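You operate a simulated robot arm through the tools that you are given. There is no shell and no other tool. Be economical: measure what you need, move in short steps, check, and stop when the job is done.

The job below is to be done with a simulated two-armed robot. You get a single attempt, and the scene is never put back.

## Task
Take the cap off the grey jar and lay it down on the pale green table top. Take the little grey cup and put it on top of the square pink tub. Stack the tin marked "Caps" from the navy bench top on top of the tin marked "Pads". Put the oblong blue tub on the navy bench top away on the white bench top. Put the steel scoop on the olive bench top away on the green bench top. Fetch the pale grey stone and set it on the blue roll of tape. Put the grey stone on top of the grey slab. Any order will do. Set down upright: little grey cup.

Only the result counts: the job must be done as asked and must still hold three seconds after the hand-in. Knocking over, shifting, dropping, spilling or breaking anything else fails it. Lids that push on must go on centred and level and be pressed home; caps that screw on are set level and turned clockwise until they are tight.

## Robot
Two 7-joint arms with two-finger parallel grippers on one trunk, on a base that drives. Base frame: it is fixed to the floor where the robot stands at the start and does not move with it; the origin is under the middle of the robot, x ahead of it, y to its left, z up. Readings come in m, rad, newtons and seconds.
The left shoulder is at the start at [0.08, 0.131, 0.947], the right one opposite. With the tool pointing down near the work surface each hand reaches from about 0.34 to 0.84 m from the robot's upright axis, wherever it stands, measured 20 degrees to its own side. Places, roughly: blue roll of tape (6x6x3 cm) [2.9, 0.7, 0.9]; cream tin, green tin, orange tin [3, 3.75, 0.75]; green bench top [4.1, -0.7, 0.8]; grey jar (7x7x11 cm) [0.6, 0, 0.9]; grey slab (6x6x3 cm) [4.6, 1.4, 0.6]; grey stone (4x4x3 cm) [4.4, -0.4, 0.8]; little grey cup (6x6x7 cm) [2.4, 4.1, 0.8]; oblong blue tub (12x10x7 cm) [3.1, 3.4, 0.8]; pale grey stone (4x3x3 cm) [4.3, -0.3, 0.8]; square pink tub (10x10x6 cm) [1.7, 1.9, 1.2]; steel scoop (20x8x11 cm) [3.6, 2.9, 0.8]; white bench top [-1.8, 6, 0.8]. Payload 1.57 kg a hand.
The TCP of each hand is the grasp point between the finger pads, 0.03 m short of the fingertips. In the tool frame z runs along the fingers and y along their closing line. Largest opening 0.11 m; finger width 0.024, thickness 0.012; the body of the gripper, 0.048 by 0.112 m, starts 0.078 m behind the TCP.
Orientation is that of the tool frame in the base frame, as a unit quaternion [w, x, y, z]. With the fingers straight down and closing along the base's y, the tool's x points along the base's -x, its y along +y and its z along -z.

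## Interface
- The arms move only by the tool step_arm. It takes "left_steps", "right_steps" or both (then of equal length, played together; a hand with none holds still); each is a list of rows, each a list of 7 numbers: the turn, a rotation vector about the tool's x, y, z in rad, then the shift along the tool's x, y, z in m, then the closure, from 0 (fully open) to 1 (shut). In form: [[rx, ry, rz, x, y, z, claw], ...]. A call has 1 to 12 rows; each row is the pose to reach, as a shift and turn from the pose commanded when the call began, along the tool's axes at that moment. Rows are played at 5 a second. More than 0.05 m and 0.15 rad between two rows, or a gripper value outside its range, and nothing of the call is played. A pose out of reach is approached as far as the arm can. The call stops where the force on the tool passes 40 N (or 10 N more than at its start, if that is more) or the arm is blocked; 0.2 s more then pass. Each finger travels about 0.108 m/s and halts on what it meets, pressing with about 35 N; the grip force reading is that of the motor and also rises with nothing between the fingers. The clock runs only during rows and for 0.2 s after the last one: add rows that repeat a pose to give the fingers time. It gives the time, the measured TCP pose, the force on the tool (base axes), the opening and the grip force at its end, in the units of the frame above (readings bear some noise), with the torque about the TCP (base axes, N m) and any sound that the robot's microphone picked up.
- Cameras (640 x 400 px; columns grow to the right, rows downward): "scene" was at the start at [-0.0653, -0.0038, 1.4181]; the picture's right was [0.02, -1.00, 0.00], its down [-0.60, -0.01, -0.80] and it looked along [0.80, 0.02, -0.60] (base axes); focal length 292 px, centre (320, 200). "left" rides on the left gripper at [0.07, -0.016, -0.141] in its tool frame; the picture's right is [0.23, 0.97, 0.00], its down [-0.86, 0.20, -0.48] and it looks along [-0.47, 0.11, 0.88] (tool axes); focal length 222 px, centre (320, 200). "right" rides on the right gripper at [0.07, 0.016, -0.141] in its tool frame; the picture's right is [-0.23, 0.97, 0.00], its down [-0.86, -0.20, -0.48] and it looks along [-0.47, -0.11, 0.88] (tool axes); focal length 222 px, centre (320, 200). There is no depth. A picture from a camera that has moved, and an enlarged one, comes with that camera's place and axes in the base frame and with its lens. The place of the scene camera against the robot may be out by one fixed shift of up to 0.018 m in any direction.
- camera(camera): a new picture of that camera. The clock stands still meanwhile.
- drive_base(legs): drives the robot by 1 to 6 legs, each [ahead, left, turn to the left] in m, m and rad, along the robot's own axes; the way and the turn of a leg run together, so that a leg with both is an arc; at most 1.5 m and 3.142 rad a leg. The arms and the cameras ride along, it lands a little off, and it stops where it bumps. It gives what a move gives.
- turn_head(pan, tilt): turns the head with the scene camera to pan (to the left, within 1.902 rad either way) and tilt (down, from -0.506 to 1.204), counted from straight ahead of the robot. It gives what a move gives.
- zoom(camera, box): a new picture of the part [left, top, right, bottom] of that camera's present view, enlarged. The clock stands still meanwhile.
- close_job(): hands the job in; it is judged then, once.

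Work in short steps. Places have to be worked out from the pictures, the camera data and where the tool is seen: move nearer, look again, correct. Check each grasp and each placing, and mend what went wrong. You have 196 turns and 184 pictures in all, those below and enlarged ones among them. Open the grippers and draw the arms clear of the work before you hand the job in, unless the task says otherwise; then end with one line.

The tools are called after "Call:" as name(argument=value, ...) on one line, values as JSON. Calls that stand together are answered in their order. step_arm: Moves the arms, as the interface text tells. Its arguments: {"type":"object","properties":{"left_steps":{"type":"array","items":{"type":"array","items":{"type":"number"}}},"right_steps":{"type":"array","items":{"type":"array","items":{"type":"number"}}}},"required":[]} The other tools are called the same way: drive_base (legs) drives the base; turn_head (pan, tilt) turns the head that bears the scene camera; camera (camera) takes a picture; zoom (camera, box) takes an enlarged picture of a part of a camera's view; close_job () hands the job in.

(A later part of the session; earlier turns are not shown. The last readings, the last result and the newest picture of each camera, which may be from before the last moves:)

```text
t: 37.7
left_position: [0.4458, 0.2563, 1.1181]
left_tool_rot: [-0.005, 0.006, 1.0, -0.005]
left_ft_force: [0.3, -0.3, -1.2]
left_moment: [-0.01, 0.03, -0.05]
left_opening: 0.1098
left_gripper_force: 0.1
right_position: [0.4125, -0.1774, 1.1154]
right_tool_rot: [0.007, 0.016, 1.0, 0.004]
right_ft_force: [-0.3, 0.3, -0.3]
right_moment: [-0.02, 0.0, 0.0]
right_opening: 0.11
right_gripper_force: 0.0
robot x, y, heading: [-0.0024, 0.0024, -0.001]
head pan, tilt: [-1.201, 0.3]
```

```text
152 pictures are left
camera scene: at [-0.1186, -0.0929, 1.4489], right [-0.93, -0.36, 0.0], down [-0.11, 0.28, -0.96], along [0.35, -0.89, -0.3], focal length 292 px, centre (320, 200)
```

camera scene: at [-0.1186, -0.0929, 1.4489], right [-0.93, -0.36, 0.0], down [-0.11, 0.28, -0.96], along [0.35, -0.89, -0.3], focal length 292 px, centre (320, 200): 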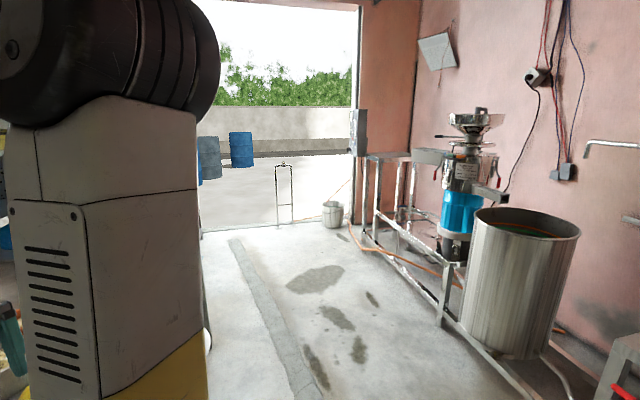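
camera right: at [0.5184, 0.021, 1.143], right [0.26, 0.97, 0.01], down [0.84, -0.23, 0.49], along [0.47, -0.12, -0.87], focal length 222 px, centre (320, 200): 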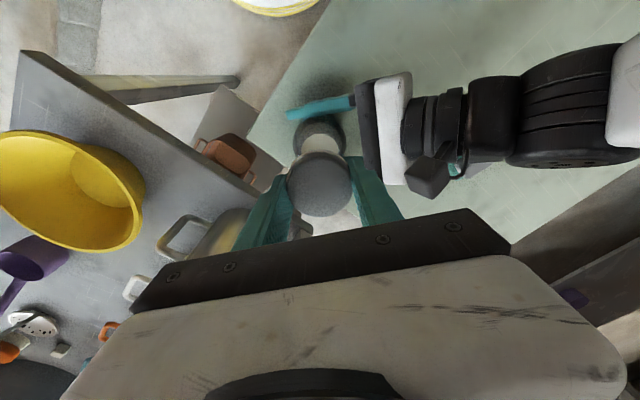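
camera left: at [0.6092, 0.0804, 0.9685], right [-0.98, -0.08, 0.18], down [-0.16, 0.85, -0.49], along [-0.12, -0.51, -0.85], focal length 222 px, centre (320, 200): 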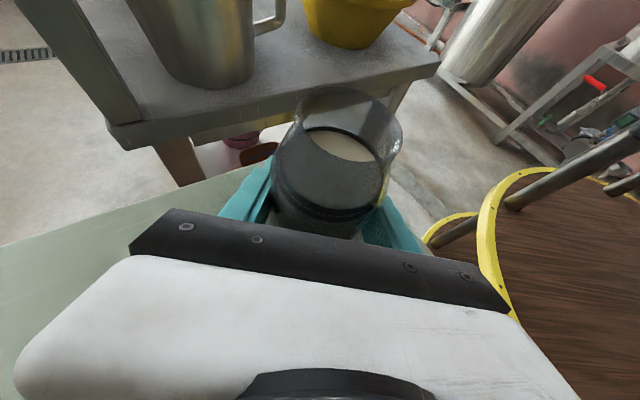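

I need a floor map before driving. I'll look to the left at more angles.

Call:
turn_head(pan=1.85, tilt=0.55)

Call:
camera(camera="scene")

Call:
turn_head(pan=0.55, tilt=0.3)

Call:
camera(camera="scene")

```text
t: 40.3
left_position: [0.4468, 0.2562, 1.117]
left_tool_rot: [-0.005, 0.006, 1.0, -0.004]
left_ft_force: [-1.6, 0.5, 0.0]
left_moment: [-0.01, -0.03, 0.0]
left_opening: 0.11
left_gripper_force: 0.1
right_position: [0.4112, -0.1755, 1.1164]
right_tool_rot: [0.007, 0.016, 1.0, 0.003]
right_ft_force: [0.3, -0.4, 0.4]
right_moment: [0.01, 0.04, -0.02]
right_opening: 0.1101
right_gripper_force: 0.1
robot x, y, heading: [-0.0027, -0.0014, 0.001]
head pan, tilt: [1.85, 0.55]
```

```text
151 pictures are left
camera scene: at [-0.1771, 0.0805, 1.426], right [0.96, 0.28, 0.0], down [0.14, -0.5, -0.85], along [-0.23, 0.82, -0.52], focal length 292 px, centre (320, 200)
```

scene: 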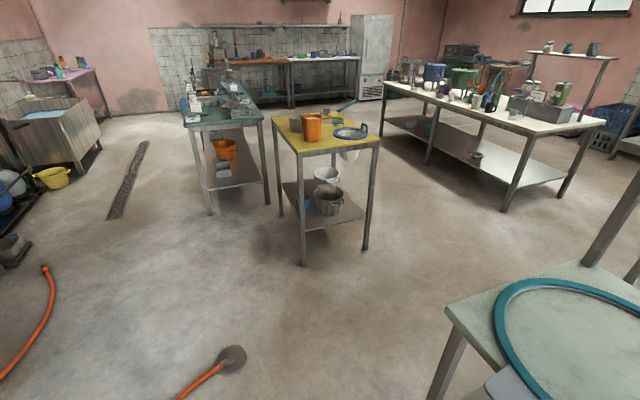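

```text
t: 41.8
left_position: [0.4473, 0.2554, 1.1181]
left_tool_rot: [-0.005, 0.006, 1.0, -0.005]
left_ft_force: [-0.7, 0.5, 0.2]
left_moment: [0.0, 0.01, 0.0]
left_opening: 0.1098
left_gripper_force: 0.0
right_position: [0.4119, -0.1757, 1.1162]
right_tool_rot: [0.007, 0.015, 1.0, 0.004]
right_ft_force: [-0.5, -1.0, 0.2]
right_moment: [0.03, -0.03, 0.0]
right_opening: 0.1102
right_gripper_force: 0.1
robot x, y, heading: [0.0017, 0.0, -0.0]
head pan, tilt: [0.55, 0.3]
```

```text
150 pictures are left
camera scene: at [-0.0728, 0.0429, 1.4489], right [0.52, -0.85, 0.0], down [-0.25, -0.15, -0.96], along [0.81, 0.5, -0.3], focal length 292 px, centre (320, 200)
```

scene: 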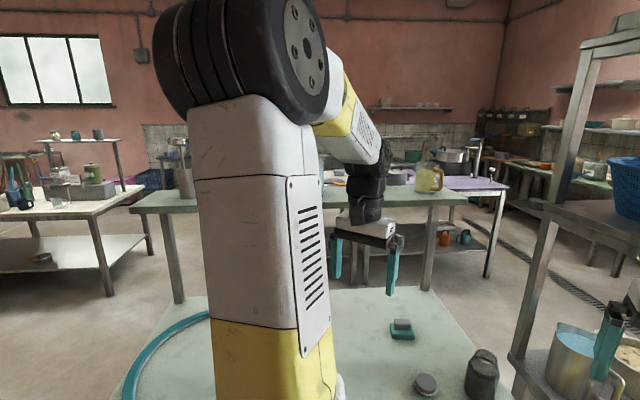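

I've pieced together a map: the benches lie in rows turned about 36° from my frame, and a clear aisle runs behind the pale green table. I'll round that table's left end, turn to face along the aisle, and look again.

Call:
drive_base(legs=[[-0.61, 0.86, 0], [0, 0, -0.951]])

Call:
turn_head(pan=0.9, tilt=0.5)

Call:
camera(camera="scene")

```text
t: 49.6
left_position: [-0.147, 0.616, 1.1179]
left_tool_rot: [-0.006, 0.481, 0.877, -0.001]
left_ft_force: [0.0, 0.8, 0.3]
left_moment: [0.02, 0.0, -0.02]
left_opening: 0.1099
left_gripper_force: 0.1
right_position: [-0.529, 0.4088, 1.1154]
right_tool_rot: [0.008, 0.489, 0.872, -0.001]
right_ft_force: [0.2, -1.4, 0.3]
right_moment: [-0.02, 0.03, 0.02]
right_opening: 0.1099
right_gripper_force: 0.1
robot x, y, heading: [-0.6055, 0.8499, -0.991]
head pan, tilt: [0.55, 0.3]
```

```text
t: 50.4
left_position: [-0.1465, 0.6156, 1.1169]
left_tool_rot: [-0.007, 0.479, 0.878, -0.001]
left_ft_force: [-0.7, 1.2, 0.9]
left_moment: [-0.02, -0.06, -0.03]
left_opening: 0.1101
left_gripper_force: 0.1
right_position: [-0.5275, 0.4086, 1.116]
right_tool_rot: [0.008, 0.488, 0.873, -0.001]
right_ft_force: [-0.3, -0.4, -0.1]
right_moment: [-0.02, 0.0, -0.03]
right_opening: 0.1101
right_gripper_force: 0.1
robot x, y, heading: [-0.6093, 0.8494, -0.991]
head pan, tilt: [0.901, 0.499]
```

```text
149 pictures are left
camera scene: at [-0.6054, 0.952, 1.4306], right [-0.09, -1.0, 0.0], down [-0.48, 0.04, -0.88], along [0.87, -0.08, -0.48], focal length 292 px, centre (320, 200)
```

scene: 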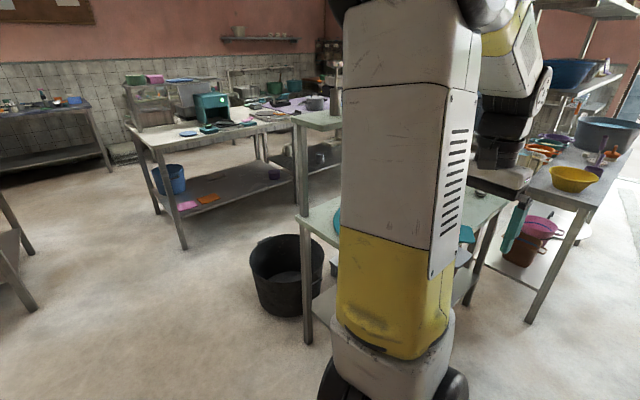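

The bucket by the pale table narrows that aisle, but there's an open gap between the central bench and the teal-box table leading to the far benches. I'll turn to face it, advance 0.9 m and look.

Call:
drive_base(legs=[[0, 0, 1.611], [0.9, 0.1, 0]])

Call:
turn_head(pan=0.0, tilt=0.5)

Call:
camera(camera="scene")

```text
t: 59.1
left_position: [0.3044, 1.9154, 1.1178]
left_tool_rot: [-0.004, -0.293, 0.956, -0.006]
left_ft_force: [0.3, 0.5, 0.3]
left_moment: [0.01, -0.03, -0.01]
left_opening: 0.1097
left_gripper_force: 0.0
right_position: [0.5226, 1.5424, 1.1159]
right_tool_rot: [0.005, -0.285, 0.959, 0.006]
right_ft_force: [-0.5, -0.1, 0.2]
right_moment: [-0.01, -0.06, -0.02]
right_opening: 0.1102
right_gripper_force: 0.0
robot x, y, heading: [0.0866, 1.4483, 0.608]
head pan, tilt: [0.901, 0.499]
```

```text
t: 60.3
left_position: [0.305, 1.9155, 1.119]
left_tool_rot: [-0.004, -0.293, 0.956, -0.006]
left_ft_force: [0.0, -0.3, 0.4]
left_moment: [-0.01, -0.02, 0.0]
left_opening: 0.1099
left_gripper_force: 0.1
right_position: [0.5232, 1.5424, 1.1155]
right_tool_rot: [0.006, -0.283, 0.959, 0.005]
right_ft_force: [-0.6, 0.8, 0.4]
right_moment: [0.03, -0.01, 0.01]
right_opening: 0.1098
right_gripper_force: 0.2
robot x, y, heading: [0.0794, 1.4497, 0.61]
head pan, tilt: [0.0, 0.499]
```

```text
148 pictures are left
camera scene: at [0.0305, 1.4176, 1.4305], right [0.57, -0.82, 0.0], down [-0.39, -0.27, -0.88], along [0.72, 0.5, -0.48], focal length 292 px, centre (320, 200)
```

scene: 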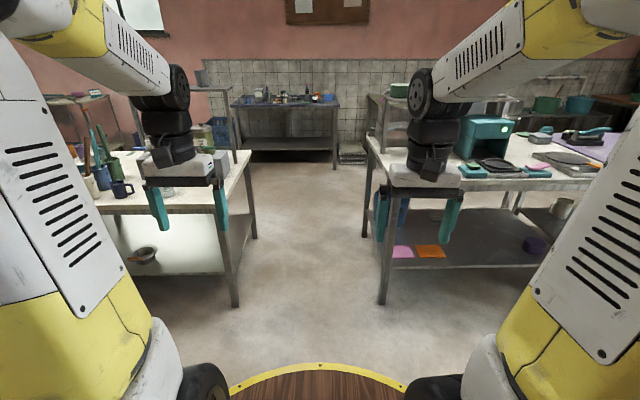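

The gap is about 0.9 m wide and the navy bench stands beyond it, dead ahead. I'll centre and drive through 2.1 m, then look.

Call:
drive_base(legs=[[0.4, 0.07, 0], [1.0, 0, 0], [0.8, 0, 0]])

Call:
camera(camera="scene")

Call:
turn_head(pan=-1.3, tilt=0.4)

Call:
camera(camera="scene")

```text
t: 71.5
left_position: [2.0827, 3.218, 1.1187]
left_tool_rot: [-0.003, -0.286, 0.958, -0.006]
left_ft_force: [-0.3, 1.1, 0.5]
left_moment: [-0.02, 0.01, -0.02]
left_opening: 0.11
left_gripper_force: 0.0
right_position: [2.2953, 2.84, 1.1144]
right_tool_rot: [0.006, -0.276, 0.961, 0.005]
right_ft_force: [0.0, -0.8, 0.2]
right_moment: [-0.03, 0.0, -0.03]
right_opening: 0.11
right_gripper_force: 0.1
robot x, y, heading: [1.8532, 2.7544, 0.592]
head pan, tilt: [0.0, 0.499]
```

```text
147 pictures are left
camera scene: at [1.8015, 2.7236, 1.4305], right [0.56, -0.83, 0.0], down [-0.4, -0.27, -0.88], along [0.73, 0.49, -0.48], focal length 292 px, centre (320, 200)
```

scene: 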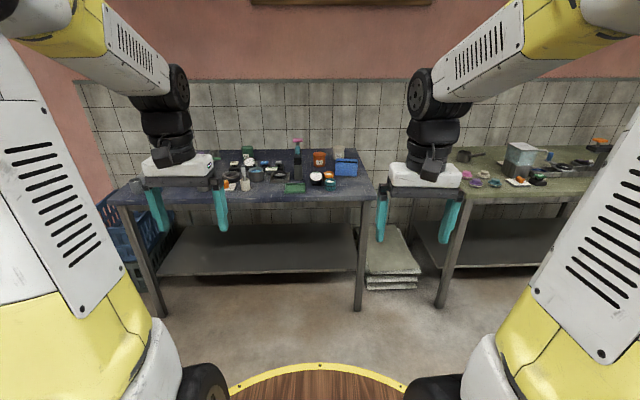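

```text
t: 73.0
left_position: [2.0827, 3.2183, 1.1187]
left_tool_rot: [-0.004, -0.286, 0.958, -0.006]
left_ft_force: [0.5, -0.3, -0.6]
left_moment: [0.0, -0.02, 0.0]
left_opening: 0.1097
left_gripper_force: 0.0
right_position: [2.2961, 2.8398, 1.1158]
right_tool_rot: [0.005, -0.276, 0.961, 0.005]
right_ft_force: [1.1, -0.7, 0.5]
right_moment: [-0.01, -0.02, -0.03]
right_opening: 0.11
right_gripper_force: 0.0
robot x, y, heading: [1.8535, 2.7576, 0.59]
head pan, tilt: [-1.3, 0.4]
```

```text
146 pictures are left
camera scene: at [1.7963, 2.6127, 1.4397], right [-0.65, -0.76, 0.0], down [-0.3, 0.25, -0.92], along [0.7, -0.6, -0.39], focal length 292 px, centre (320, 200)
```

scene: 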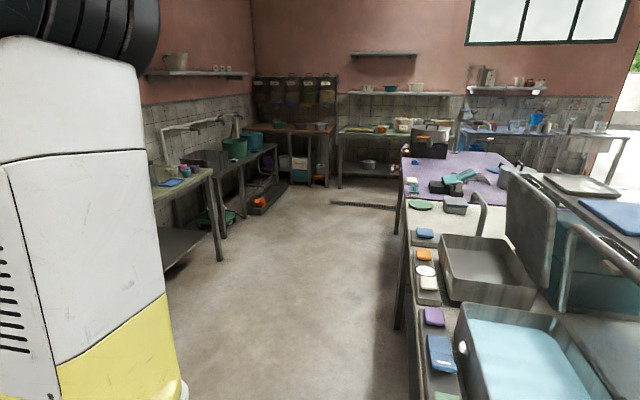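

I'm in the far aisle with the navy bench ahead and the olive bench to its right. I'll face the navy bench and zoom on its items.

Call:
turn_head(pan=0.0, tilt=0.5)

Call:
zoom(camera="scene", box=[210, 125, 378, 230])

Call:
zoom(camera="scene", box=[100, 125, 268, 230])

Call:
zoom(camera="scene", box=[440, 125, 608, 230])

```text
t: 74.5
left_position: [2.0829, 3.2184, 1.1178]
left_tool_rot: [-0.004, -0.286, 0.958, -0.006]
left_ft_force: [0.3, 0.4, 0.8]
left_moment: [0.0, 0.01, 0.02]
left_opening: 0.1101
left_gripper_force: 0.2
right_position: [2.2959, 2.8403, 1.115]
right_tool_rot: [0.006, -0.276, 0.961, 0.005]
right_ft_force: [-1.0, 0.2, -1.1]
right_moment: [0.01, 0.0, 0.03]
right_opening: 0.1098
right_gripper_force: 0.1
robot x, y, heading: [1.8534, 2.7552, 0.59]
head pan, tilt: [0.0, 0.499]
```

```text
3.81 times, centred on (294, 178) of scene
camera zoom: at [1.8016, 2.7236, 1.4305], right [0.56, -0.83, 0.0], down [-0.4, -0.27, -0.88], along [0.73, 0.49, -0.48], focal length 1114 px, centre (419, 286)
```

zoom: 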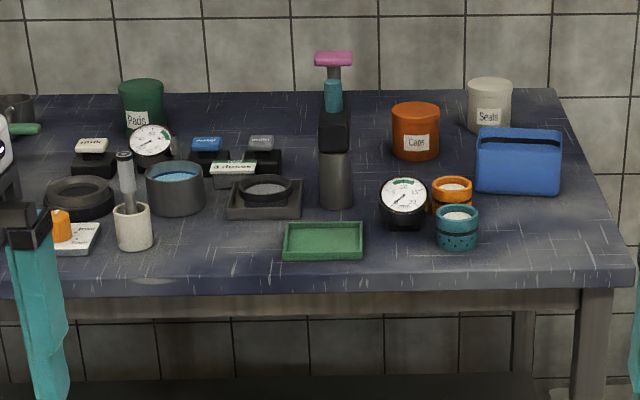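

```text
3.81 times, centred on (184, 178) of scene
camera zoom: at [1.8016, 2.7236, 1.4305], right [0.56, -0.83, 0.0], down [-0.4, -0.27, -0.88], along [0.73, 0.49, -0.48], focal length 1114 px, centre (838, 286)
```

zoom: 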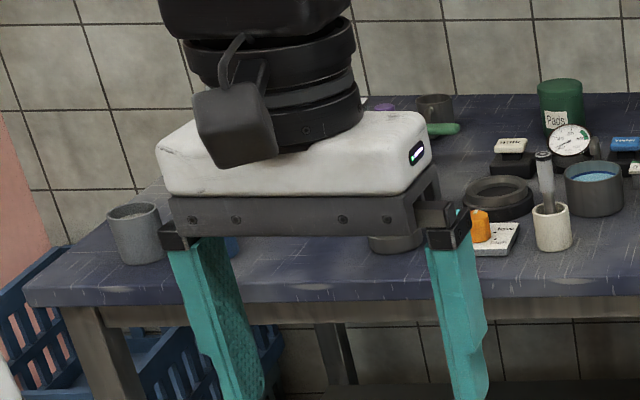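

```text
3.81 times, centred on (524, 178) of scene
camera zoom: at [1.8016, 2.7236, 1.4305], right [0.56, -0.83, 0.0], down [-0.4, -0.27, -0.88], along [0.73, 0.49, -0.48], focal length 1114 px, centre (-457, 286)
```

zoom: 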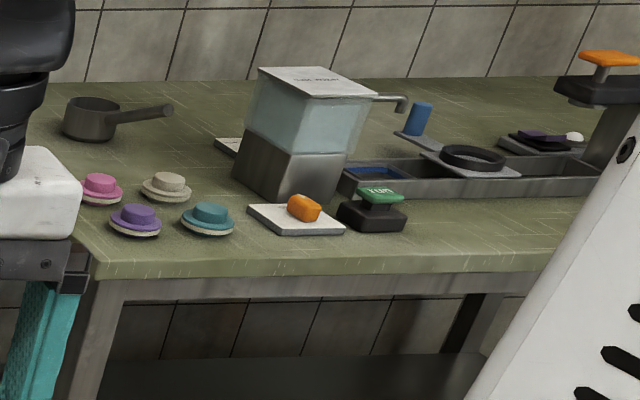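

Pads is the dark green tin, Caps the orange one; blue tub at right, grey cup at far left, scoop on the olive bench. I'll square up to the navy bench and move in with Caps on the left hand's side.

Call:
drive_base(legs=[[0, 0, 0.1], [0.0, -0.355, 0], [0.7, 0, 0]])

Call:
turn_head(pan=0.0, tilt=0.65)

Call:
camera(camera="scene")

Call:
camera(camera="left")

```text
t: 77.3
left_position: [2.2781, 2.9936, 1.1244]
left_tool_rot: [0.001, -0.258, 0.966, -0.004]
left_ft_force: [1.0, 0.2, -0.4]
left_moment: [-0.05, 0.03, 0.01]
left_opening: 0.1101
left_gripper_force: 0.0
right_position: [2.4678, 2.6046, 1.1212]
right_tool_rot: [0.011, -0.249, 0.968, 0.006]
right_ft_force: [1.2, 0.6, -0.4]
right_moment: [-0.05, 0.01, 0.02]
right_opening: 0.1099
right_gripper_force: 0.0
robot x, y, heading: [2.0331, 2.5482, 0.533]
head pan, tilt: [0.0, 0.499]
stopped in leg 2: the robot was blocked; the commanded pose is now the measured one
```

```text
t: 78.0
left_position: [2.2793, 2.995, 1.1224]
left_tool_rot: [0.001, -0.258, 0.966, -0.005]
left_ft_force: [0.4, 0.6, 0.6]
left_moment: [-0.04, 0.01, -0.02]
left_opening: 0.1101
left_gripper_force: 0.1
right_position: [2.4692, 2.6046, 1.1203]
right_tool_rot: [0.011, -0.249, 0.969, 0.006]
right_ft_force: [-0.2, 0.8, -0.1]
right_moment: [0.0, 0.0, 0.01]
right_opening: 0.11
right_gripper_force: 0.0
robot x, y, heading: [2.0347, 2.5499, 0.533]
head pan, tilt: [0.0, 0.649]
```

```text
142 pictures are left
camera scene: at [1.9838, 2.5239, 1.4188], right [0.51, -0.86, 0.0], down [-0.52, -0.31, -0.79], along [0.68, 0.4, -0.61], focal length 292 px, centre (320, 200)
```

scene: 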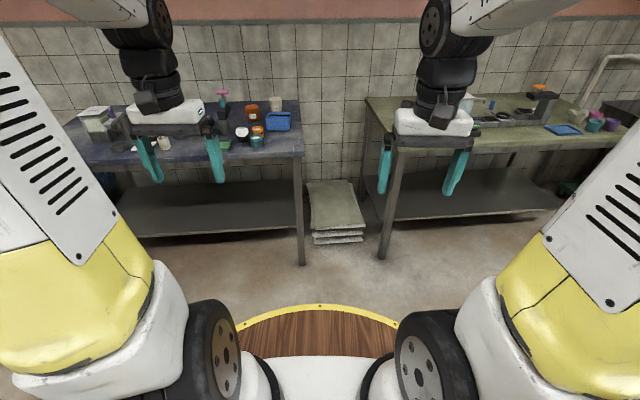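

```text
141 pictures are left
camera left: at [2.2271, 2.9453, 1.2644], right [-0.68, 0.73, -0.01], down [0.64, 0.6, 0.48], along [0.35, 0.32, -0.88], focal length 222 px, centre (320, 200)
```

left: 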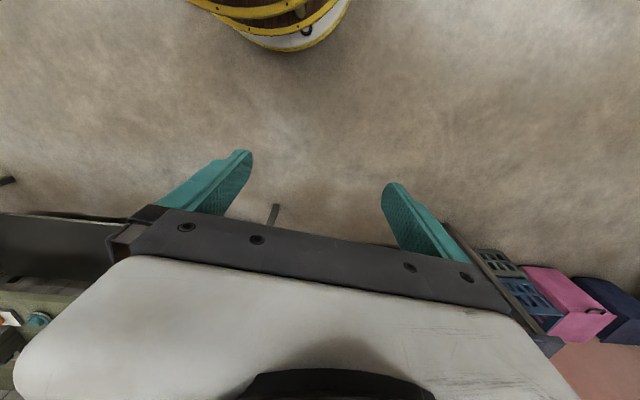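

The strafe bumped something, probably the corner of the table behind me on the right. I'll look there before moving.

Call:
turn_head(pan=-1.9, tilt=0.7)

Call:
camera(camera="scene")

```text
t: 79.8
left_position: [2.2794, 2.9949, 1.1244]
left_tool_rot: [0.001, -0.258, 0.966, -0.004]
left_ft_force: [-1.3, -0.6, -0.3]
left_moment: [-0.03, -0.02, 0.01]
left_opening: 0.11
left_gripper_force: 0.0
right_position: [2.4689, 2.6039, 1.1205]
right_tool_rot: [0.012, -0.249, 0.968, 0.005]
right_ft_force: [0.1, -0.7, -0.6]
right_moment: [0.0, 0.0, 0.03]
right_opening: 0.1103
right_gripper_force: 0.0
robot x, y, heading: [2.0304, 2.5468, 0.534]
head pan, tilt: [-1.901, 0.7]
```

```text
140 pictures are left
camera scene: at [1.9264, 2.3964, 1.4152], right [-0.98, -0.2, 0.01], down [-0.14, 0.63, -0.77], along [0.15, -0.75, -0.64], focal length 292 px, centre (320, 200)
```

scene: 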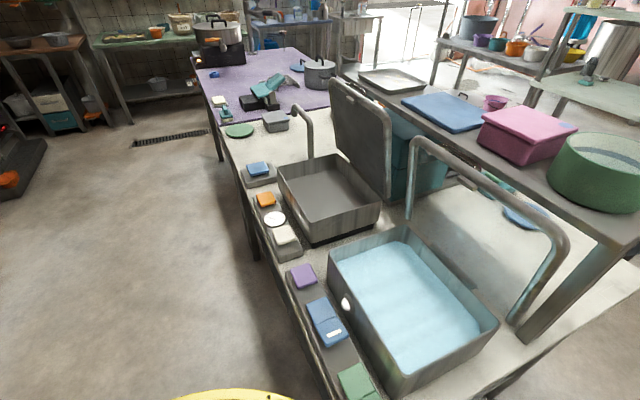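

I was touching the sink table's edge; nothing looks disturbed. I'll move straight forward off it, square to the bench, then close in.

Call:
drive_base(legs=[[0.3, 0.0, 0], [0, 0, 0.167], [0.4, -0.046, 0]])

Call:
turn_head(pan=0.2, tilt=0.6)

Call:
camera(camera="scene")

Call:
camera(camera="left")

```text
t: 81.1
left_position: [2.3321, 2.9482, 1.129]
left_tool_rot: [0.007, -0.212, 0.977, -0.003]
left_ft_force: [-0.8, 0.5, -0.2]
left_moment: [-0.01, 0.03, 0.0]
left_opening: 0.1099
left_gripper_force: 0.0
right_position: [2.4826, 2.5416, 1.1265]
right_tool_rot: [0.018, -0.202, 0.979, 0.008]
right_ft_force: [-0.2, 0.1, -0.6]
right_moment: [-0.05, 0.05, -0.02]
right_opening: 0.11
right_gripper_force: 0.0
robot x, y, heading: [2.0595, 2.5346, 0.433]
head pan, tilt: [-1.901, 0.7]
stopped in leg 1: the robot was blocked; the commanded pose is now the measured one
```

```text
t: 83.1
left_position: [2.3317, 2.9468, 1.1288]
left_tool_rot: [0.007, -0.211, 0.977, -0.004]
left_ft_force: [0.1, 0.4, 0.1]
left_moment: [0.0, 0.04, 0.0]
left_opening: 0.1098
left_gripper_force: 0.2
right_position: [2.4822, 2.5409, 1.125]
right_tool_rot: [0.017, -0.201, 0.979, 0.007]
right_ft_force: [-0.3, -0.2, 0.4]
right_moment: [0.02, 0.0, 0.0]
right_opening: 0.1098
right_gripper_force: 0.0
robot x, y, heading: [2.0574, 2.5403, 0.435]
head pan, tilt: [0.201, 0.6]
```

```text
139 pictures are left
camera scene: at [1.9976, 2.5288, 1.423], right [0.6, -0.8, 0.0], down [-0.46, -0.34, -0.82], along [0.66, 0.49, -0.57], focal length 292 px, centre (320, 200)
```

scene: 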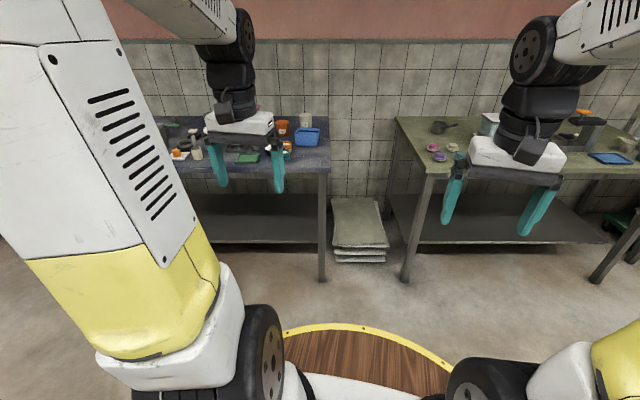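

```text
138 pictures are left
camera left: at [2.2738, 2.9036, 1.2687], right [-0.61, 0.79, -0.01], down [0.69, 0.54, 0.49], along [0.39, 0.29, -0.87], focal length 222 px, centre (320, 200)
```

left: 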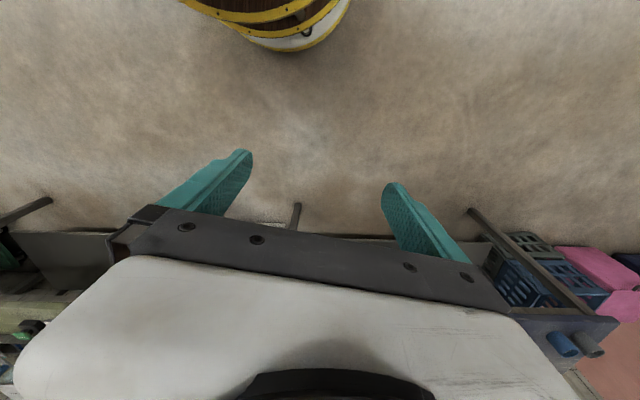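

Still snagged, and pivoting clockwise. I'll look steeply down at my right side.

Call:
turn_head(pan=-1.7, tilt=1.15)

Call:
camera(camera="scene")

Call:
turn_head(pan=1.8, tilt=1.0)

Call:
camera(camera="scene")

```text
t: 84.9
left_position: [2.3314, 2.9471, 1.129]
left_tool_rot: [0.006, -0.211, 0.977, -0.004]
left_ft_force: [0.5, -0.1, -0.5]
left_moment: [0.0, 0.02, -0.01]
left_opening: 0.11
left_gripper_force: 0.1
right_position: [2.4829, 2.5412, 1.125]
right_tool_rot: [0.017, -0.202, 0.979, 0.007]
right_ft_force: [-0.5, 0.7, 0.0]
right_moment: [-0.02, -0.02, -0.04]
right_opening: 0.11
right_gripper_force: 0.1
robot x, y, heading: [2.0561, 2.5366, 0.435]
head pan, tilt: [-1.7, 1.15]
```

```text
137 pictures are left
camera scene: at [1.9445, 2.4193, 1.382], right [-0.95, -0.3, 0.01], down [-0.28, 0.87, -0.41], along [0.12, -0.39, -0.91], focal length 292 px, centre (320, 200)
```

scene: 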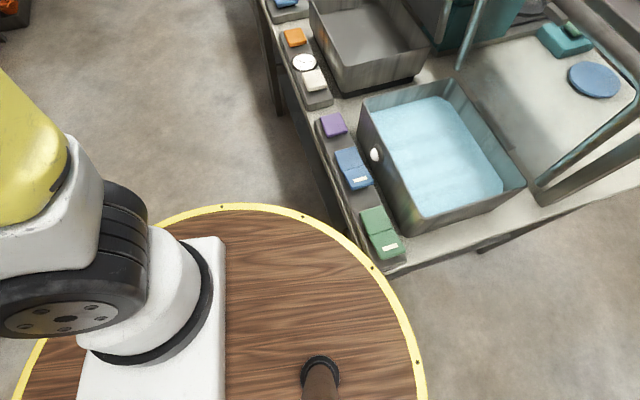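

```text
t: 87.9
left_position: [2.3313, 2.9476, 1.1276]
left_tool_rot: [0.008, -0.211, 0.977, -0.003]
left_ft_force: [0.0, 0.3, -0.4]
left_moment: [0.02, 0.0, -0.04]
left_opening: 0.11
left_gripper_force: 0.1
right_position: [2.4825, 2.5422, 1.1246]
right_tool_rot: [0.017, -0.2, 0.98, 0.008]
right_ft_force: [0.2, 0.5, 0.1]
right_moment: [0.03, -0.02, -0.01]
right_opening: 0.11
right_gripper_force: 0.0
robot x, y, heading: [2.0574, 2.5361, 0.436]
head pan, tilt: [1.799, 1.0]
```

```text
136 pictures are left
camera scene: at [1.8834, 2.5309, 1.3917], right [0.79, 0.62, -0.01], down [0.52, -0.66, -0.54], along [-0.34, 0.42, -0.84], focal length 292 px, centre (320, 200)
```

scene: 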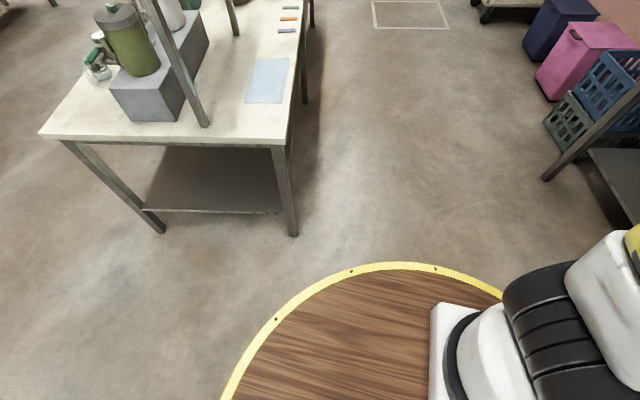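

My round deck (radius ≈0.36 m) touches the sink table's corner at my right rear. I'll move straight away from it, ahead and to the left.

Call:
drive_base(legs=[[0.15, 0.2, 0]])

Call:
turn_head(pan=-1.7, tilt=1.15)

Call:
camera(camera="scene")

```text
t: 89.1
left_position: [2.3041, 2.9512, 1.1332]
left_tool_rot: [0.014, -0.222, 0.975, -0.001]
left_ft_force: [0.7, 0.2, -1.1]
left_moment: [-0.04, 0.04, 0.02]
left_opening: 0.1101
left_gripper_force: 0.0
right_position: [2.4641, 2.5477, 1.1304]
right_tool_rot: [0.023, -0.213, 0.977, 0.008]
right_ft_force: [-0.1, 0.1, -0.3]
right_moment: [-0.03, 0.03, 0.0]
right_opening: 0.1101
right_gripper_force: 0.0
robot x, y, heading: [2.0506, 2.5428, 0.456]
head pan, tilt: [1.799, 1.0]
stopped in leg 1: the robot was blocked; the commanded pose is now the measured one
```

```text
t: 92.0
left_position: [2.3049, 2.9513, 1.1341]
left_tool_rot: [0.013, -0.222, 0.975, -0.001]
left_ft_force: [0.2, -0.3, -0.2]
left_moment: [-0.02, -0.01, -0.01]
left_opening: 0.1101
left_gripper_force: 0.1
right_position: [2.4658, 2.5486, 1.13]
right_tool_rot: [0.023, -0.214, 0.977, 0.009]
right_ft_force: [-0.3, 0.1, 0.2]
right_moment: [-0.01, 0.02, 0.0]
right_opening: 0.11
right_gripper_force: 0.1
robot x, y, heading: [2.0531, 2.5384, 0.464]
head pan, tilt: [-1.7, 1.15]
```

```text
135 pictures are left
camera scene: at [1.9415, 2.4207, 1.382], right [-0.95, -0.33, 0.01], down [-0.3, 0.86, -0.41], along [0.13, -0.39, -0.91], focal length 292 px, centre (320, 200)
```

scene: 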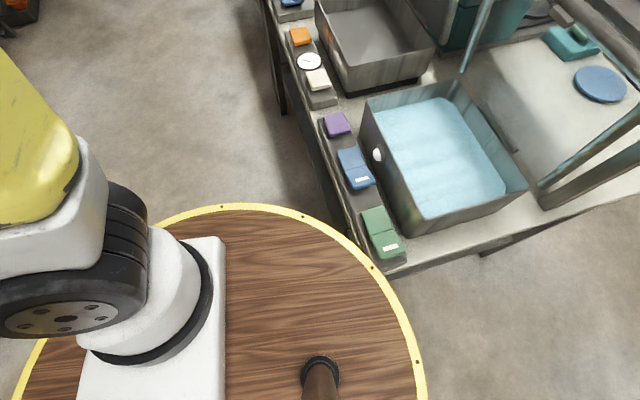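

I'm apparently wedged at the corner. I'll reverse exactly the motion that brought me in, back to the left.

Call:
drive_base(legs=[[-0.06, 0.26, 0]])

```text
t: 93.3
left_position: [2.184, 2.9997, 1.1394]
left_tool_rot: [0.02, -0.299, 0.954, 0.003]
left_ft_force: [0.6, 0.2, 0.2]
left_moment: [-0.02, 0.0, -0.01]
left_opening: 0.1101
left_gripper_force: 0.0
right_position: [2.4065, 2.6285, 1.1344]
right_tool_rot: [0.029, -0.291, 0.956, 0.013]
right_ft_force: [-0.4, 0.2, 0.1]
right_moment: [-0.02, -0.01, -0.01]
right_opening: 0.1103
right_gripper_force: 0.1
robot x, y, heading: [2.0111, 2.5623, 0.618]
head pan, tilt: [-1.7, 1.15]
stopped in leg 1: the robot was blocked; the commanded pose is now the measured one
```

The motion shows I'm pivoting about the table corner, so my rim is hooked there. I'll zoom on the contact.

Call:
zoom(camera="scene", box=[280, 180, 480, 305])

Call:
turn_head(pan=-1.9, tilt=1.2)

Call:
camera(camera="scene")

```text
3.20 times, centred on (380, 242) of scene
camera zoom: at [1.9213, 2.4291, 1.382], right [-0.88, -0.47, 0.01], down [-0.43, 0.8, -0.41], along [0.19, -0.36, -0.91], focal length 936 px, centre (128, 64)
```

zoom: 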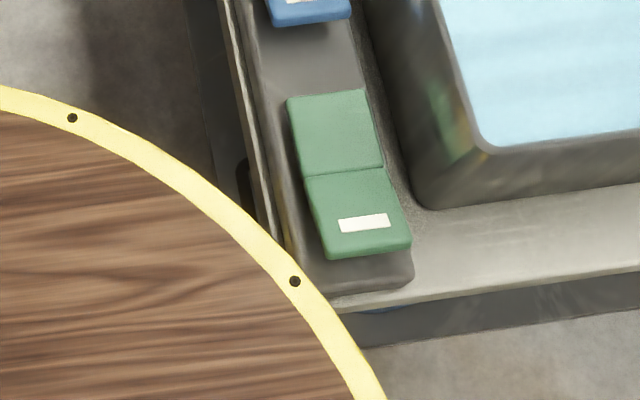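

```text
t: 94.0
left_position: [2.1849, 2.9996, 1.1377]
left_tool_rot: [0.019, -0.3, 0.954, 0.002]
left_ft_force: [-0.7, -0.9, 0.1]
left_moment: [0.0, -0.02, 0.0]
left_opening: 0.11
left_gripper_force: 0.1
right_position: [2.4071, 2.629, 1.1353]
right_tool_rot: [0.03, -0.291, 0.956, 0.012]
right_ft_force: [-0.1, -0.7, 0.1]
right_moment: [-0.02, 0.01, -0.03]
right_opening: 0.11
right_gripper_force: 0.1
robot x, y, heading: [2.0152, 2.5612, 0.616]
head pan, tilt: [-1.901, 1.201]
```

```text
133 pictures are left
camera scene: at [1.9093, 2.428, 1.3792], right [-0.96, -0.29, 0.01], down [-0.27, 0.89, -0.37], along [0.1, -0.35, -0.93], focal length 292 px, centre (320, 200)
```

scene: 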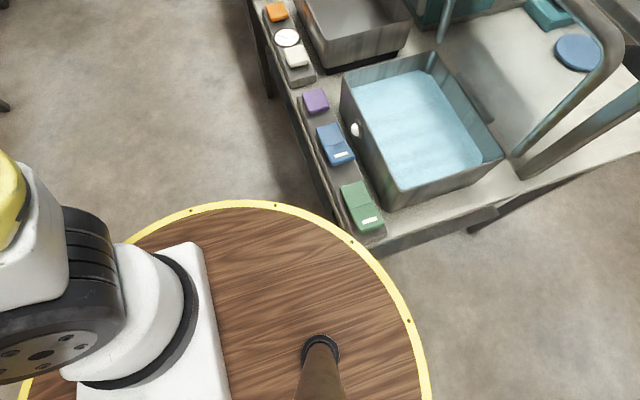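

The head camera's height is unchanged, so the robot isn't tilted; only the arms drift at each stop. I'll pull directly away from the corner along the radial direction.

Call:
drive_base(legs=[[0.52, 0.295, 0]])

```text
t: 95.4
left_position: [2.1923, 2.9853, 1.1431]
left_tool_rot: [0.026, -0.287, 0.958, 0.005]
left_ft_force: [0.3, 0.4, -0.3]
left_moment: [-0.03, 0.03, 0.02]
left_opening: 0.11
left_gripper_force: 0.0
right_position: [2.4039, 2.6068, 1.1377]
right_tool_rot: [0.036, -0.276, 0.96, 0.014]
right_ft_force: [0.6, 1.1, 0.3]
right_moment: [-0.05, 0.04, -0.01]
right_opening: 0.11
right_gripper_force: 0.0
robot x, y, heading: [2.0195, 2.563, 0.593]
head pan, tilt: [-1.901, 1.201]
stopped in leg 1: the robot was blocked; the commanded pose is now the measured one
```

That gave no real motion. I'll try breaking the contact with a pure turn.

Call:
drive_base(legs=[[0, 0, 0.5]])

```text
t: 97.1
left_position: [2.0093, 3.0276, 1.1475]
left_tool_rot: [0.031, -0.402, 0.915, 0.011]
left_ft_force: [0.3, 0.8, 0.3]
left_moment: [-0.02, 0.03, 0.02]
left_opening: 0.1096
left_gripper_force: 0.0
right_position: [2.3077, 2.7125, 1.1431]
right_tool_rot: [0.04, -0.393, 0.919, 0.022]
right_ft_force: [-0.1, 0.7, -0.3]
right_moment: [-0.07, 0.02, 0.0]
right_opening: 0.11
right_gripper_force: 0.2
robot x, y, heading: [1.9523, 2.5821, 0.836]
head pan, tilt: [-1.901, 1.201]
stopped in leg 1: the robot was blocked; the commanded pose is now the measured one
```

It pivots about the corner again. I'll look at the contact from here before the next try.

Call:
camera(camera="scene")

Call:
zoom(camera="scene", box=[300, 180, 460, 280])

```text
132 pictures are left
camera scene: at [1.8817, 2.4324, 1.3792], right [-0.87, -0.49, 0.01], down [-0.46, 0.81, -0.37], along [0.17, -0.32, -0.93], focal length 292 px, centre (320, 200)
```

scene: 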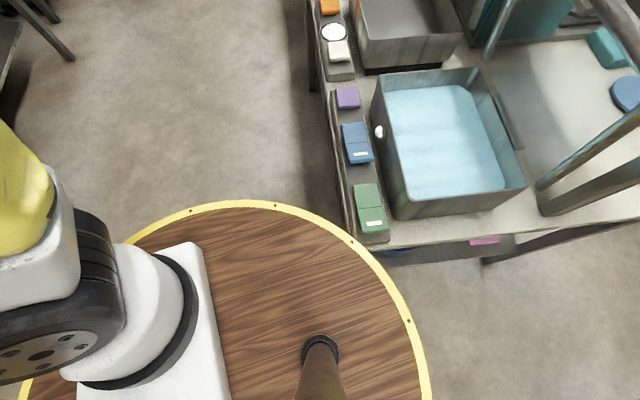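

```text
4.00 times, centred on (380, 230) of scene
camera zoom: at [1.8817, 2.4324, 1.3792], right [-0.87, -0.49, 0.01], down [-0.46, 0.81, -0.37], along [0.17, -0.32, -0.93], focal length 1170 px, centre (80, 80)
```

zoom: 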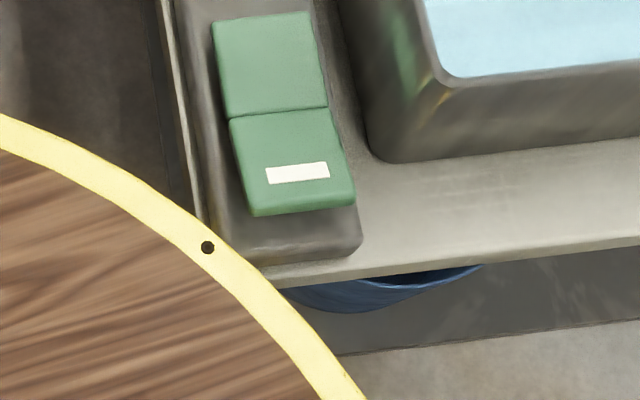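

The deck rim overlaps the table corner, which seems to pin it by friction. I'll combine an outward pull with a turn so the contact has to slide.

Call:
drive_base(legs=[[0.34, 0.0, 1.0]])

```text
t: 98.5
left_position: [1.9651, 3.0216, 1.1507]
left_tool_rot: [0.037, -0.423, 0.905, 0.013]
left_ft_force: [0.5, 1.0, -0.2]
left_moment: [-0.03, 0.01, -0.02]
left_opening: 0.1101
left_gripper_force: 0.0
right_position: [2.2799, 2.7228, 1.146]
right_tool_rot: [0.044, -0.414, 0.909, 0.025]
right_ft_force: [0.3, -0.1, -0.2]
right_moment: [-0.06, 0.0, 0.0]
right_opening: 0.11
right_gripper_force: 0.0
robot x, y, heading: [1.9392, 2.5847, 0.884]
head pan, tilt: [-1.901, 1.201]
stopped in leg 1: the robot was blocked; the commanded pose is now the measured one
```

The hands' readings keep shifting backward and up, so I need to know whether the robot is truly tilting. I'll look forward to compare with known objects.

Call:
turn_head(pan=0.0, tilt=0.5)

Call:
camera(camera="scene")

Call:
camera(camera="right")

```text
t: 100.4
left_position: [1.968, 3.0223, 1.1522]
left_tool_rot: [0.036, -0.423, 0.905, 0.012]
left_ft_force: [-0.4, 0.3, 0.5]
left_moment: [-0.04, -0.02, 0.01]
left_opening: 0.1099
left_gripper_force: 0.0
right_position: [2.2805, 2.7224, 1.1461]
right_tool_rot: [0.045, -0.414, 0.909, 0.025]
right_ft_force: [0.1, -0.3, 0.2]
right_moment: [0.02, 0.01, -0.01]
right_opening: 0.1098
right_gripper_force: 0.0
robot x, y, heading: [1.943, 2.5851, 0.883]
head pan, tilt: [0.0, 0.499]
```

```text
130 pictures are left
camera scene: at [1.9038, 2.5506, 1.432], right [0.77, -0.63, 0.0], down [-0.31, -0.38, -0.87], along [0.55, 0.68, -0.49], focal length 292 px, centre (320, 200)
```

scene: 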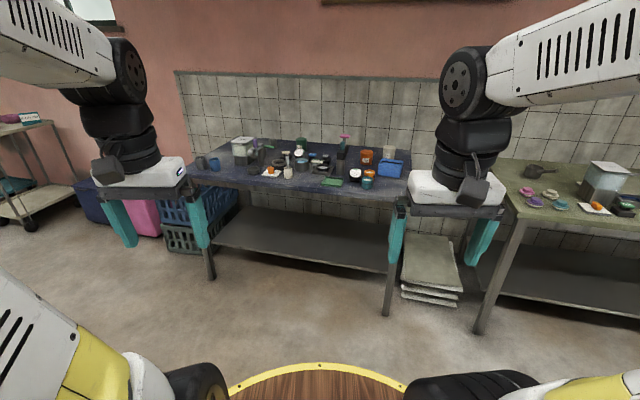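

```text
129 pictures are left
camera right: at [2.214, 2.6685, 1.279], right [-0.59, 0.81, 0.03], down [0.68, 0.47, 0.56], along [0.44, 0.35, -0.83], focal length 222 px, centre (320, 200)
```

right: 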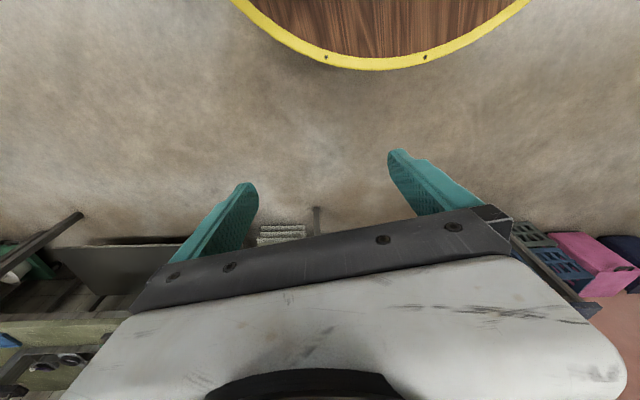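

The arms really have drifted, but the robot stands level. I'll try short gentle pulls directly away from the corner that may stay below the blocking threshold.

Call:
drive_base(legs=[[0.013, 0.0075, 0], [0.013, 0.0075, 0], [0.013, 0.0075, 0], [0.013, 0.0075, 0], [0.013, 0.0075, 0], [0.013, 0.0075, 0]])

```text
t: 102.5
left_position: [1.9707, 3.0105, 1.1567]
left_tool_rot: [0.043, -0.414, 0.909, 0.015]
left_ft_force: [0.8, 0.6, 0.0]
left_moment: [-0.04, 0.05, 0.02]
left_opening: 0.1098
left_gripper_force: 0.0
right_position: [2.2778, 2.7047, 1.1493]
right_tool_rot: [0.05, -0.405, 0.913, 0.027]
right_ft_force: [0.7, 0.1, -0.1]
right_moment: [0.01, 0.03, 0.0]
right_opening: 0.11
right_gripper_force: 0.0
robot x, y, heading: [1.9496, 2.5873, 0.868]
head pan, tilt: [0.0, 0.499]
stopped in leg 5: the robot was blocked; the commanded pose is now the measured one
```

That yielded a few millimetres. I'll repeat the gentle pulls, slightly smaller so they aren't cut off.

Call:
drive_base(legs=[[0.045, 0.025, 0], [0.001, 0.0, 0], [0.001, 0.0, 0], [0.001, 0.0, 0], [0.001, 0.0, 0], [0.001, 0, 0]])

```text
t: 105.0
left_position: [1.9863, 3.008, 1.1555]
left_tool_rot: [0.042, -0.405, 0.913, 0.014]
left_ft_force: [3.7, 1.6, -0.5]
left_moment: [-0.04, 0.28, 0.03]
left_opening: 0.1103
left_gripper_force: 0.0
right_position: [2.2873, 2.6964, 1.1489]
right_tool_rot: [0.05, -0.395, 0.917, 0.027]
right_ft_force: [1.7, -2.0, -1.0]
right_moment: [0.29, 0.0, 0.01]
right_opening: 0.11
right_gripper_force: 0.0
robot x, y, heading: [1.9541, 2.5816, 0.844]
head pan, tilt: [0.0, 0.499]
```

The pull turns into rotation about a hook that may lie low. I'll send the right hand's camera out to my right side to look under the deck.

Call:
step_arm(right_steps=[[-0.027, 0.062, 0.066, 0.0, -0.035, 0.01, 0], [-0.055, 0.123, 0.132, 0.0, -0.07, 0.02, 0], [-0.082, 0.185, 0.198, 0.01, -0.105, 0.04, 0], [-0.11, 0.246, 0.265, 0.02, -0.14, 0.06, 0], [-0.137, 0.308, 0.331, 0.03, -0.175, 0.09, 0], [-0.165, 0.37, 0.397, 0.04, -0.21, 0.12, 0], [-0.192, 0.431, 0.463, 0.05, -0.245, 0.15, 0], [-0.219, 0.493, 0.529, 0.06, -0.28, 0.18, 0], [-0.247, 0.554, 0.596, 0.07, -0.31, 0.21, 0], [-0.274, 0.616, 0.662, 0.08, -0.34, 0.25, 0], [-0.302, 0.677, 0.728, 0.09, -0.37, 0.29, 0], [-0.329, 0.739, 0.794, 0.1, -0.389, 0.33, 0]])

Call:
camera(camera="right")

```text
refused: row 10 steps farther than a row can; nothing moved
```

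```text
128 pictures are left
camera right: at [2.2181, 2.6442, 1.2814], right [-0.55, 0.83, 0.03], down [0.69, 0.44, 0.57], along [0.46, 0.34, -0.82], focal length 222 px, centre (320, 200)
```

right: 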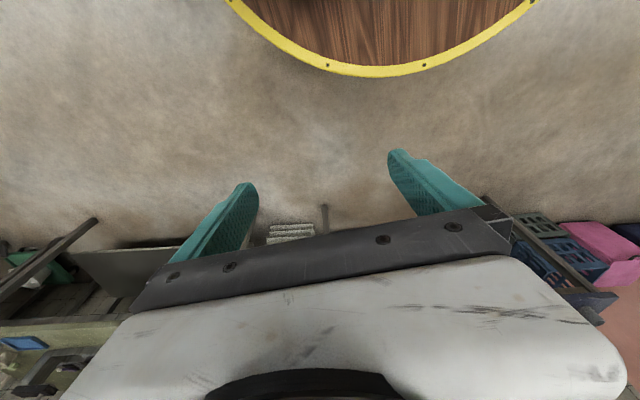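

A row was slightly too long. Same motion with smaller steps.

Call:
step_arm(right_steps=[[-0.027, 0.062, 0.066, 0.008, -0.032, 0.025, 0], [-0.055, 0.123, 0.132, 0.016, -0.064, 0.05, 0], [-0.082, 0.185, 0.198, 0.024, -0.096, 0.075, 0], [-0.11, 0.246, 0.265, 0.032, -0.128, 0.1, 0], [-0.137, 0.308, 0.331, 0.04, -0.16, 0.125, 0], [-0.165, 0.37, 0.397, 0.048, -0.192, 0.15, 0], [-0.192, 0.431, 0.463, 0.056, -0.224, 0.175, 0], [-0.219, 0.493, 0.529, 0.064, -0.256, 0.2, 0], [-0.247, 0.554, 0.596, 0.072, -0.288, 0.225, 0], [-0.274, 0.616, 0.662, 0.08, -0.32, 0.25, 0], [-0.302, 0.677, 0.728, 0.09, -0.352, 0.28, 0], [-0.329, 0.739, 0.794, 0.1, -0.384, 0.31, 0]])

Call:
camera(camera="right")

```text
t: 107.6
left_position: [1.9819, 3.0039, 1.1567]
left_tool_rot: [0.044, -0.404, 0.913, 0.015]
left_ft_force: [-0.8, 0.4, 0.6]
left_moment: [0.0, -0.06, -0.04]
left_opening: 0.1103
left_gripper_force: 0.1
right_position: [2.5163, 2.3838, 0.8306]
right_tool_rot: [-0.348, -0.006, 0.936, 0.048]
right_ft_force: [0.4, 1.2, 0.5]
right_moment: [-0.04, -0.02, 0.01]
right_opening: 0.1098
right_gripper_force: 0.1
robot x, y, heading: [1.954, 2.5831, 0.846]
head pan, tilt: [0.0, 0.499]
```

```text
127 pictures are left
camera right: at [2.5567, 2.3844, 0.9831], right [0.19, 0.98, -0.06], down [0.96, -0.2, -0.22], along [-0.22, -0.01, -0.97], focal length 222 px, centre (320, 200)
```

right: 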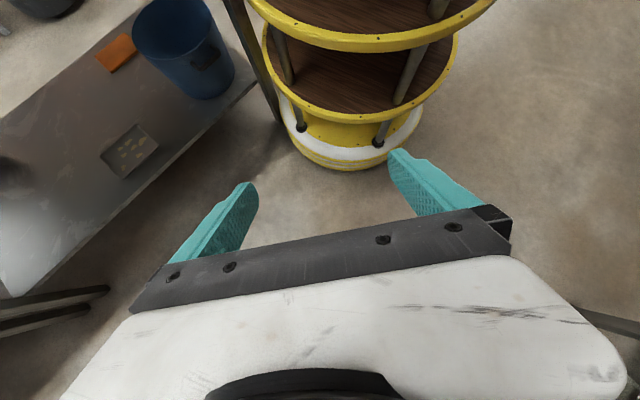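

Very informative: my body is a tiered cart with posts, and the table's leg stands right against it. Zooming in there.

Call:
zoom(camera="right", box=[190, 0, 390, 125])

```text
3.20 times, centred on (290, 62) of right
camera zoom: at [2.5567, 2.3844, 0.9831], right [0.19, 0.98, -0.06], down [0.96, -0.2, -0.22], along [-0.22, -0.01, -0.97], focal length 711 px, centre (416, 640)
```

zoom: 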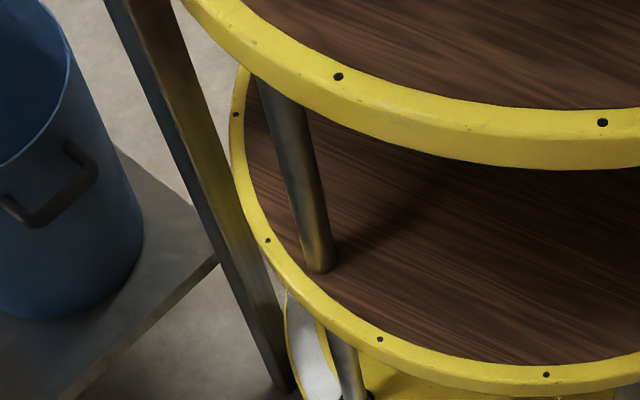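

My rim seems to rest on the table's corner, and the table leg stands beside the tiers. I'll shift weight off that rear-right contact by extending both arms forward and left, then pull away.

Call:
step_arm(left_steps=[[0, 0, 0, -0.035, 0.008, 0, 0], [0, 0, 0, -0.07, 0.016, 0, 0], [0, 0, 0, -0.105, 0.024, 0, 0], [0, 0, 0, -0.14, 0.032, 0, 0], [0, 0, 0, -0.175, 0.04, 0, 0], [0, 0, 0, -0.21, 0.048, 0, 0], [0, 0, 0, -0.245, 0.056, 0, 0], [0, 0, 0, -0.28, 0.064, 0, 0], [0, 0, 0, -0.315, 0.072, 0, 0], [0, 0, 0, -0.35, 0.08, 0, 0], [0, 0, 0, -0.385, 0.085, 0, 0], [0, 0, 0, -0.42, 0.09, 0, 0]], right_steps=[[0.027, -0.062, -0.066, 0.0105, 0.039, -0.0056, 0], [0.055, -0.123, -0.132, 0.021, 0.078, -0.011, 0], [0.082, -0.185, -0.198, 0.0315, 0.117, -0.017, 0], [0.11, -0.246, -0.265, 0.042, 0.156, -0.022, 0], [0.137, -0.308, -0.331, 0.0525, 0.195, -0.028, 0], [0.165, -0.37, -0.397, 0.063, 0.234, -0.034, 0], [0.192, -0.431, -0.463, 0.0735, 0.273, -0.039, 0], [0.219, -0.493, -0.529, 0.084, 0.312, -0.045, 0], [0.247, -0.554, -0.596, 0.0945, 0.351, -0.05, 0], [0.274, -0.616, -0.662, 0.105, 0.39, -0.056, 0], [0.302, -0.677, -0.728, 0.1155, 0.429, -0.062, 0], [0.329, -0.739, -0.794, 0.126, 0.468, -0.067, 0]])

```text
t: 110.2
left_position: [2.1939, 3.3659, 1.1944]
left_tool_rot: [0.044, -0.404, 0.913, 0.016]
left_ft_force: [-1.5, -0.5, 0.9]
left_moment: [0.01, 0.0, -0.05]
left_opening: 0.11
left_gripper_force: 0.1
left hand out of reach, approached as far as the arm can: row 12
right_position: [2.4734, 2.8384, 1.0053]
right_tool_rot: [0.055, -0.396, 0.916, 0.028]
right_ft_force: [0.0, -0.3, 0.8]
right_moment: [0.06, 0.0, -0.03]
right_opening: 0.11
right_gripper_force: 0.0
robot x, y, heading: [1.9548, 2.5854, 0.841]
head pan, tilt: [0.0, 0.499]
```

Both arms are now out front; I'll extend the right a little more, then pull radially away again.

Call:
step_arm(right_steps=[[0, 0, 0, -0.04, 0.02, 0, 0], [0, 0, 0, -0.08, 0.04, 0, 0], [0, 0, 0, -0.12, 0.06, 0, 0], [0, 0, 0, -0.16, 0.08, 0, 0], [0, 0, 0, -0.2, 0.1, 0, 0]])

Call:
drive_base(legs=[[0.3, 0.16, 0]])

```text
t: 111.4
left_position: [2.1933, 3.3663, 1.1928]
left_tool_rot: [0.045, -0.405, 0.913, 0.016]
left_ft_force: [0.0, -0.5, 0.5]
left_moment: [0.03, -0.01, -0.01]
left_opening: 0.11
left_gripper_force: 0.1
right_position: [2.5386, 3.0491, 1.0292]
right_tool_rot: [0.052, -0.395, 0.917, 0.029]
right_ft_force: [-0.4, -0.9, 0.1]
right_moment: [0.02, 0.02, -0.03]
right_opening: 0.1101
right_gripper_force: 0.0
robot x, y, heading: [1.9554, 2.5804, 0.846]
head pan, tilt: [0.0, 0.499]
```

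```text
t: 112.6
left_position: [2.2207, 3.3522, 1.2085]
left_tool_rot: [0.052, -0.389, 0.919, 0.017]
left_ft_force: [0.0, 0.2, 0.4]
left_moment: [-0.01, 0.0, -0.02]
left_opening: 0.1098
left_gripper_force: 0.1
right_position: [2.5547, 3.02, 1.0393]
right_tool_rot: [0.059, -0.379, 0.923, 0.03]
right_ft_force: [0.5, -0.2, 0.1]
right_moment: [-0.02, 0.05, 0.0]
right_opening: 0.1101
right_gripper_force: 0.0
robot x, y, heading: [1.9599, 2.5811, 0.811]
head pan, tilt: [0.0, 0.499]
stopped in leg 1: the robot was blocked; the commanded pose is now the measured one
```

I'll now pivot about the contact while pulling outward, turning left over the item-free end of the table, to make the contact slide.

Call:
drive_base(legs=[[0.03, 0.27, 0.6]])

```text
t: 114.0
left_position: [1.9291, 3.3976, 1.2183]
left_tool_rot: [0.051, -0.508, 0.86, 0.025]
left_ft_force: [1.6, 1.4, 0.0]
left_moment: [0.0, 0.09, 0.01]
left_opening: 0.1101
left_gripper_force: 0.0
right_position: [2.34, 3.1609, 1.0418]
right_tool_rot: [0.057, -0.498, 0.864, 0.038]
right_ft_force: [1.9, 0.7, 0.3]
right_moment: [-0.02, 0.08, 0.02]
right_opening: 0.11
right_gripper_force: 0.1
robot x, y, heading: [1.8829, 2.5895, 1.09]
head pan, tilt: [0.0, 0.499]
stopped in leg 1: the robot was blocked; the commanded pose is now the measured one
```

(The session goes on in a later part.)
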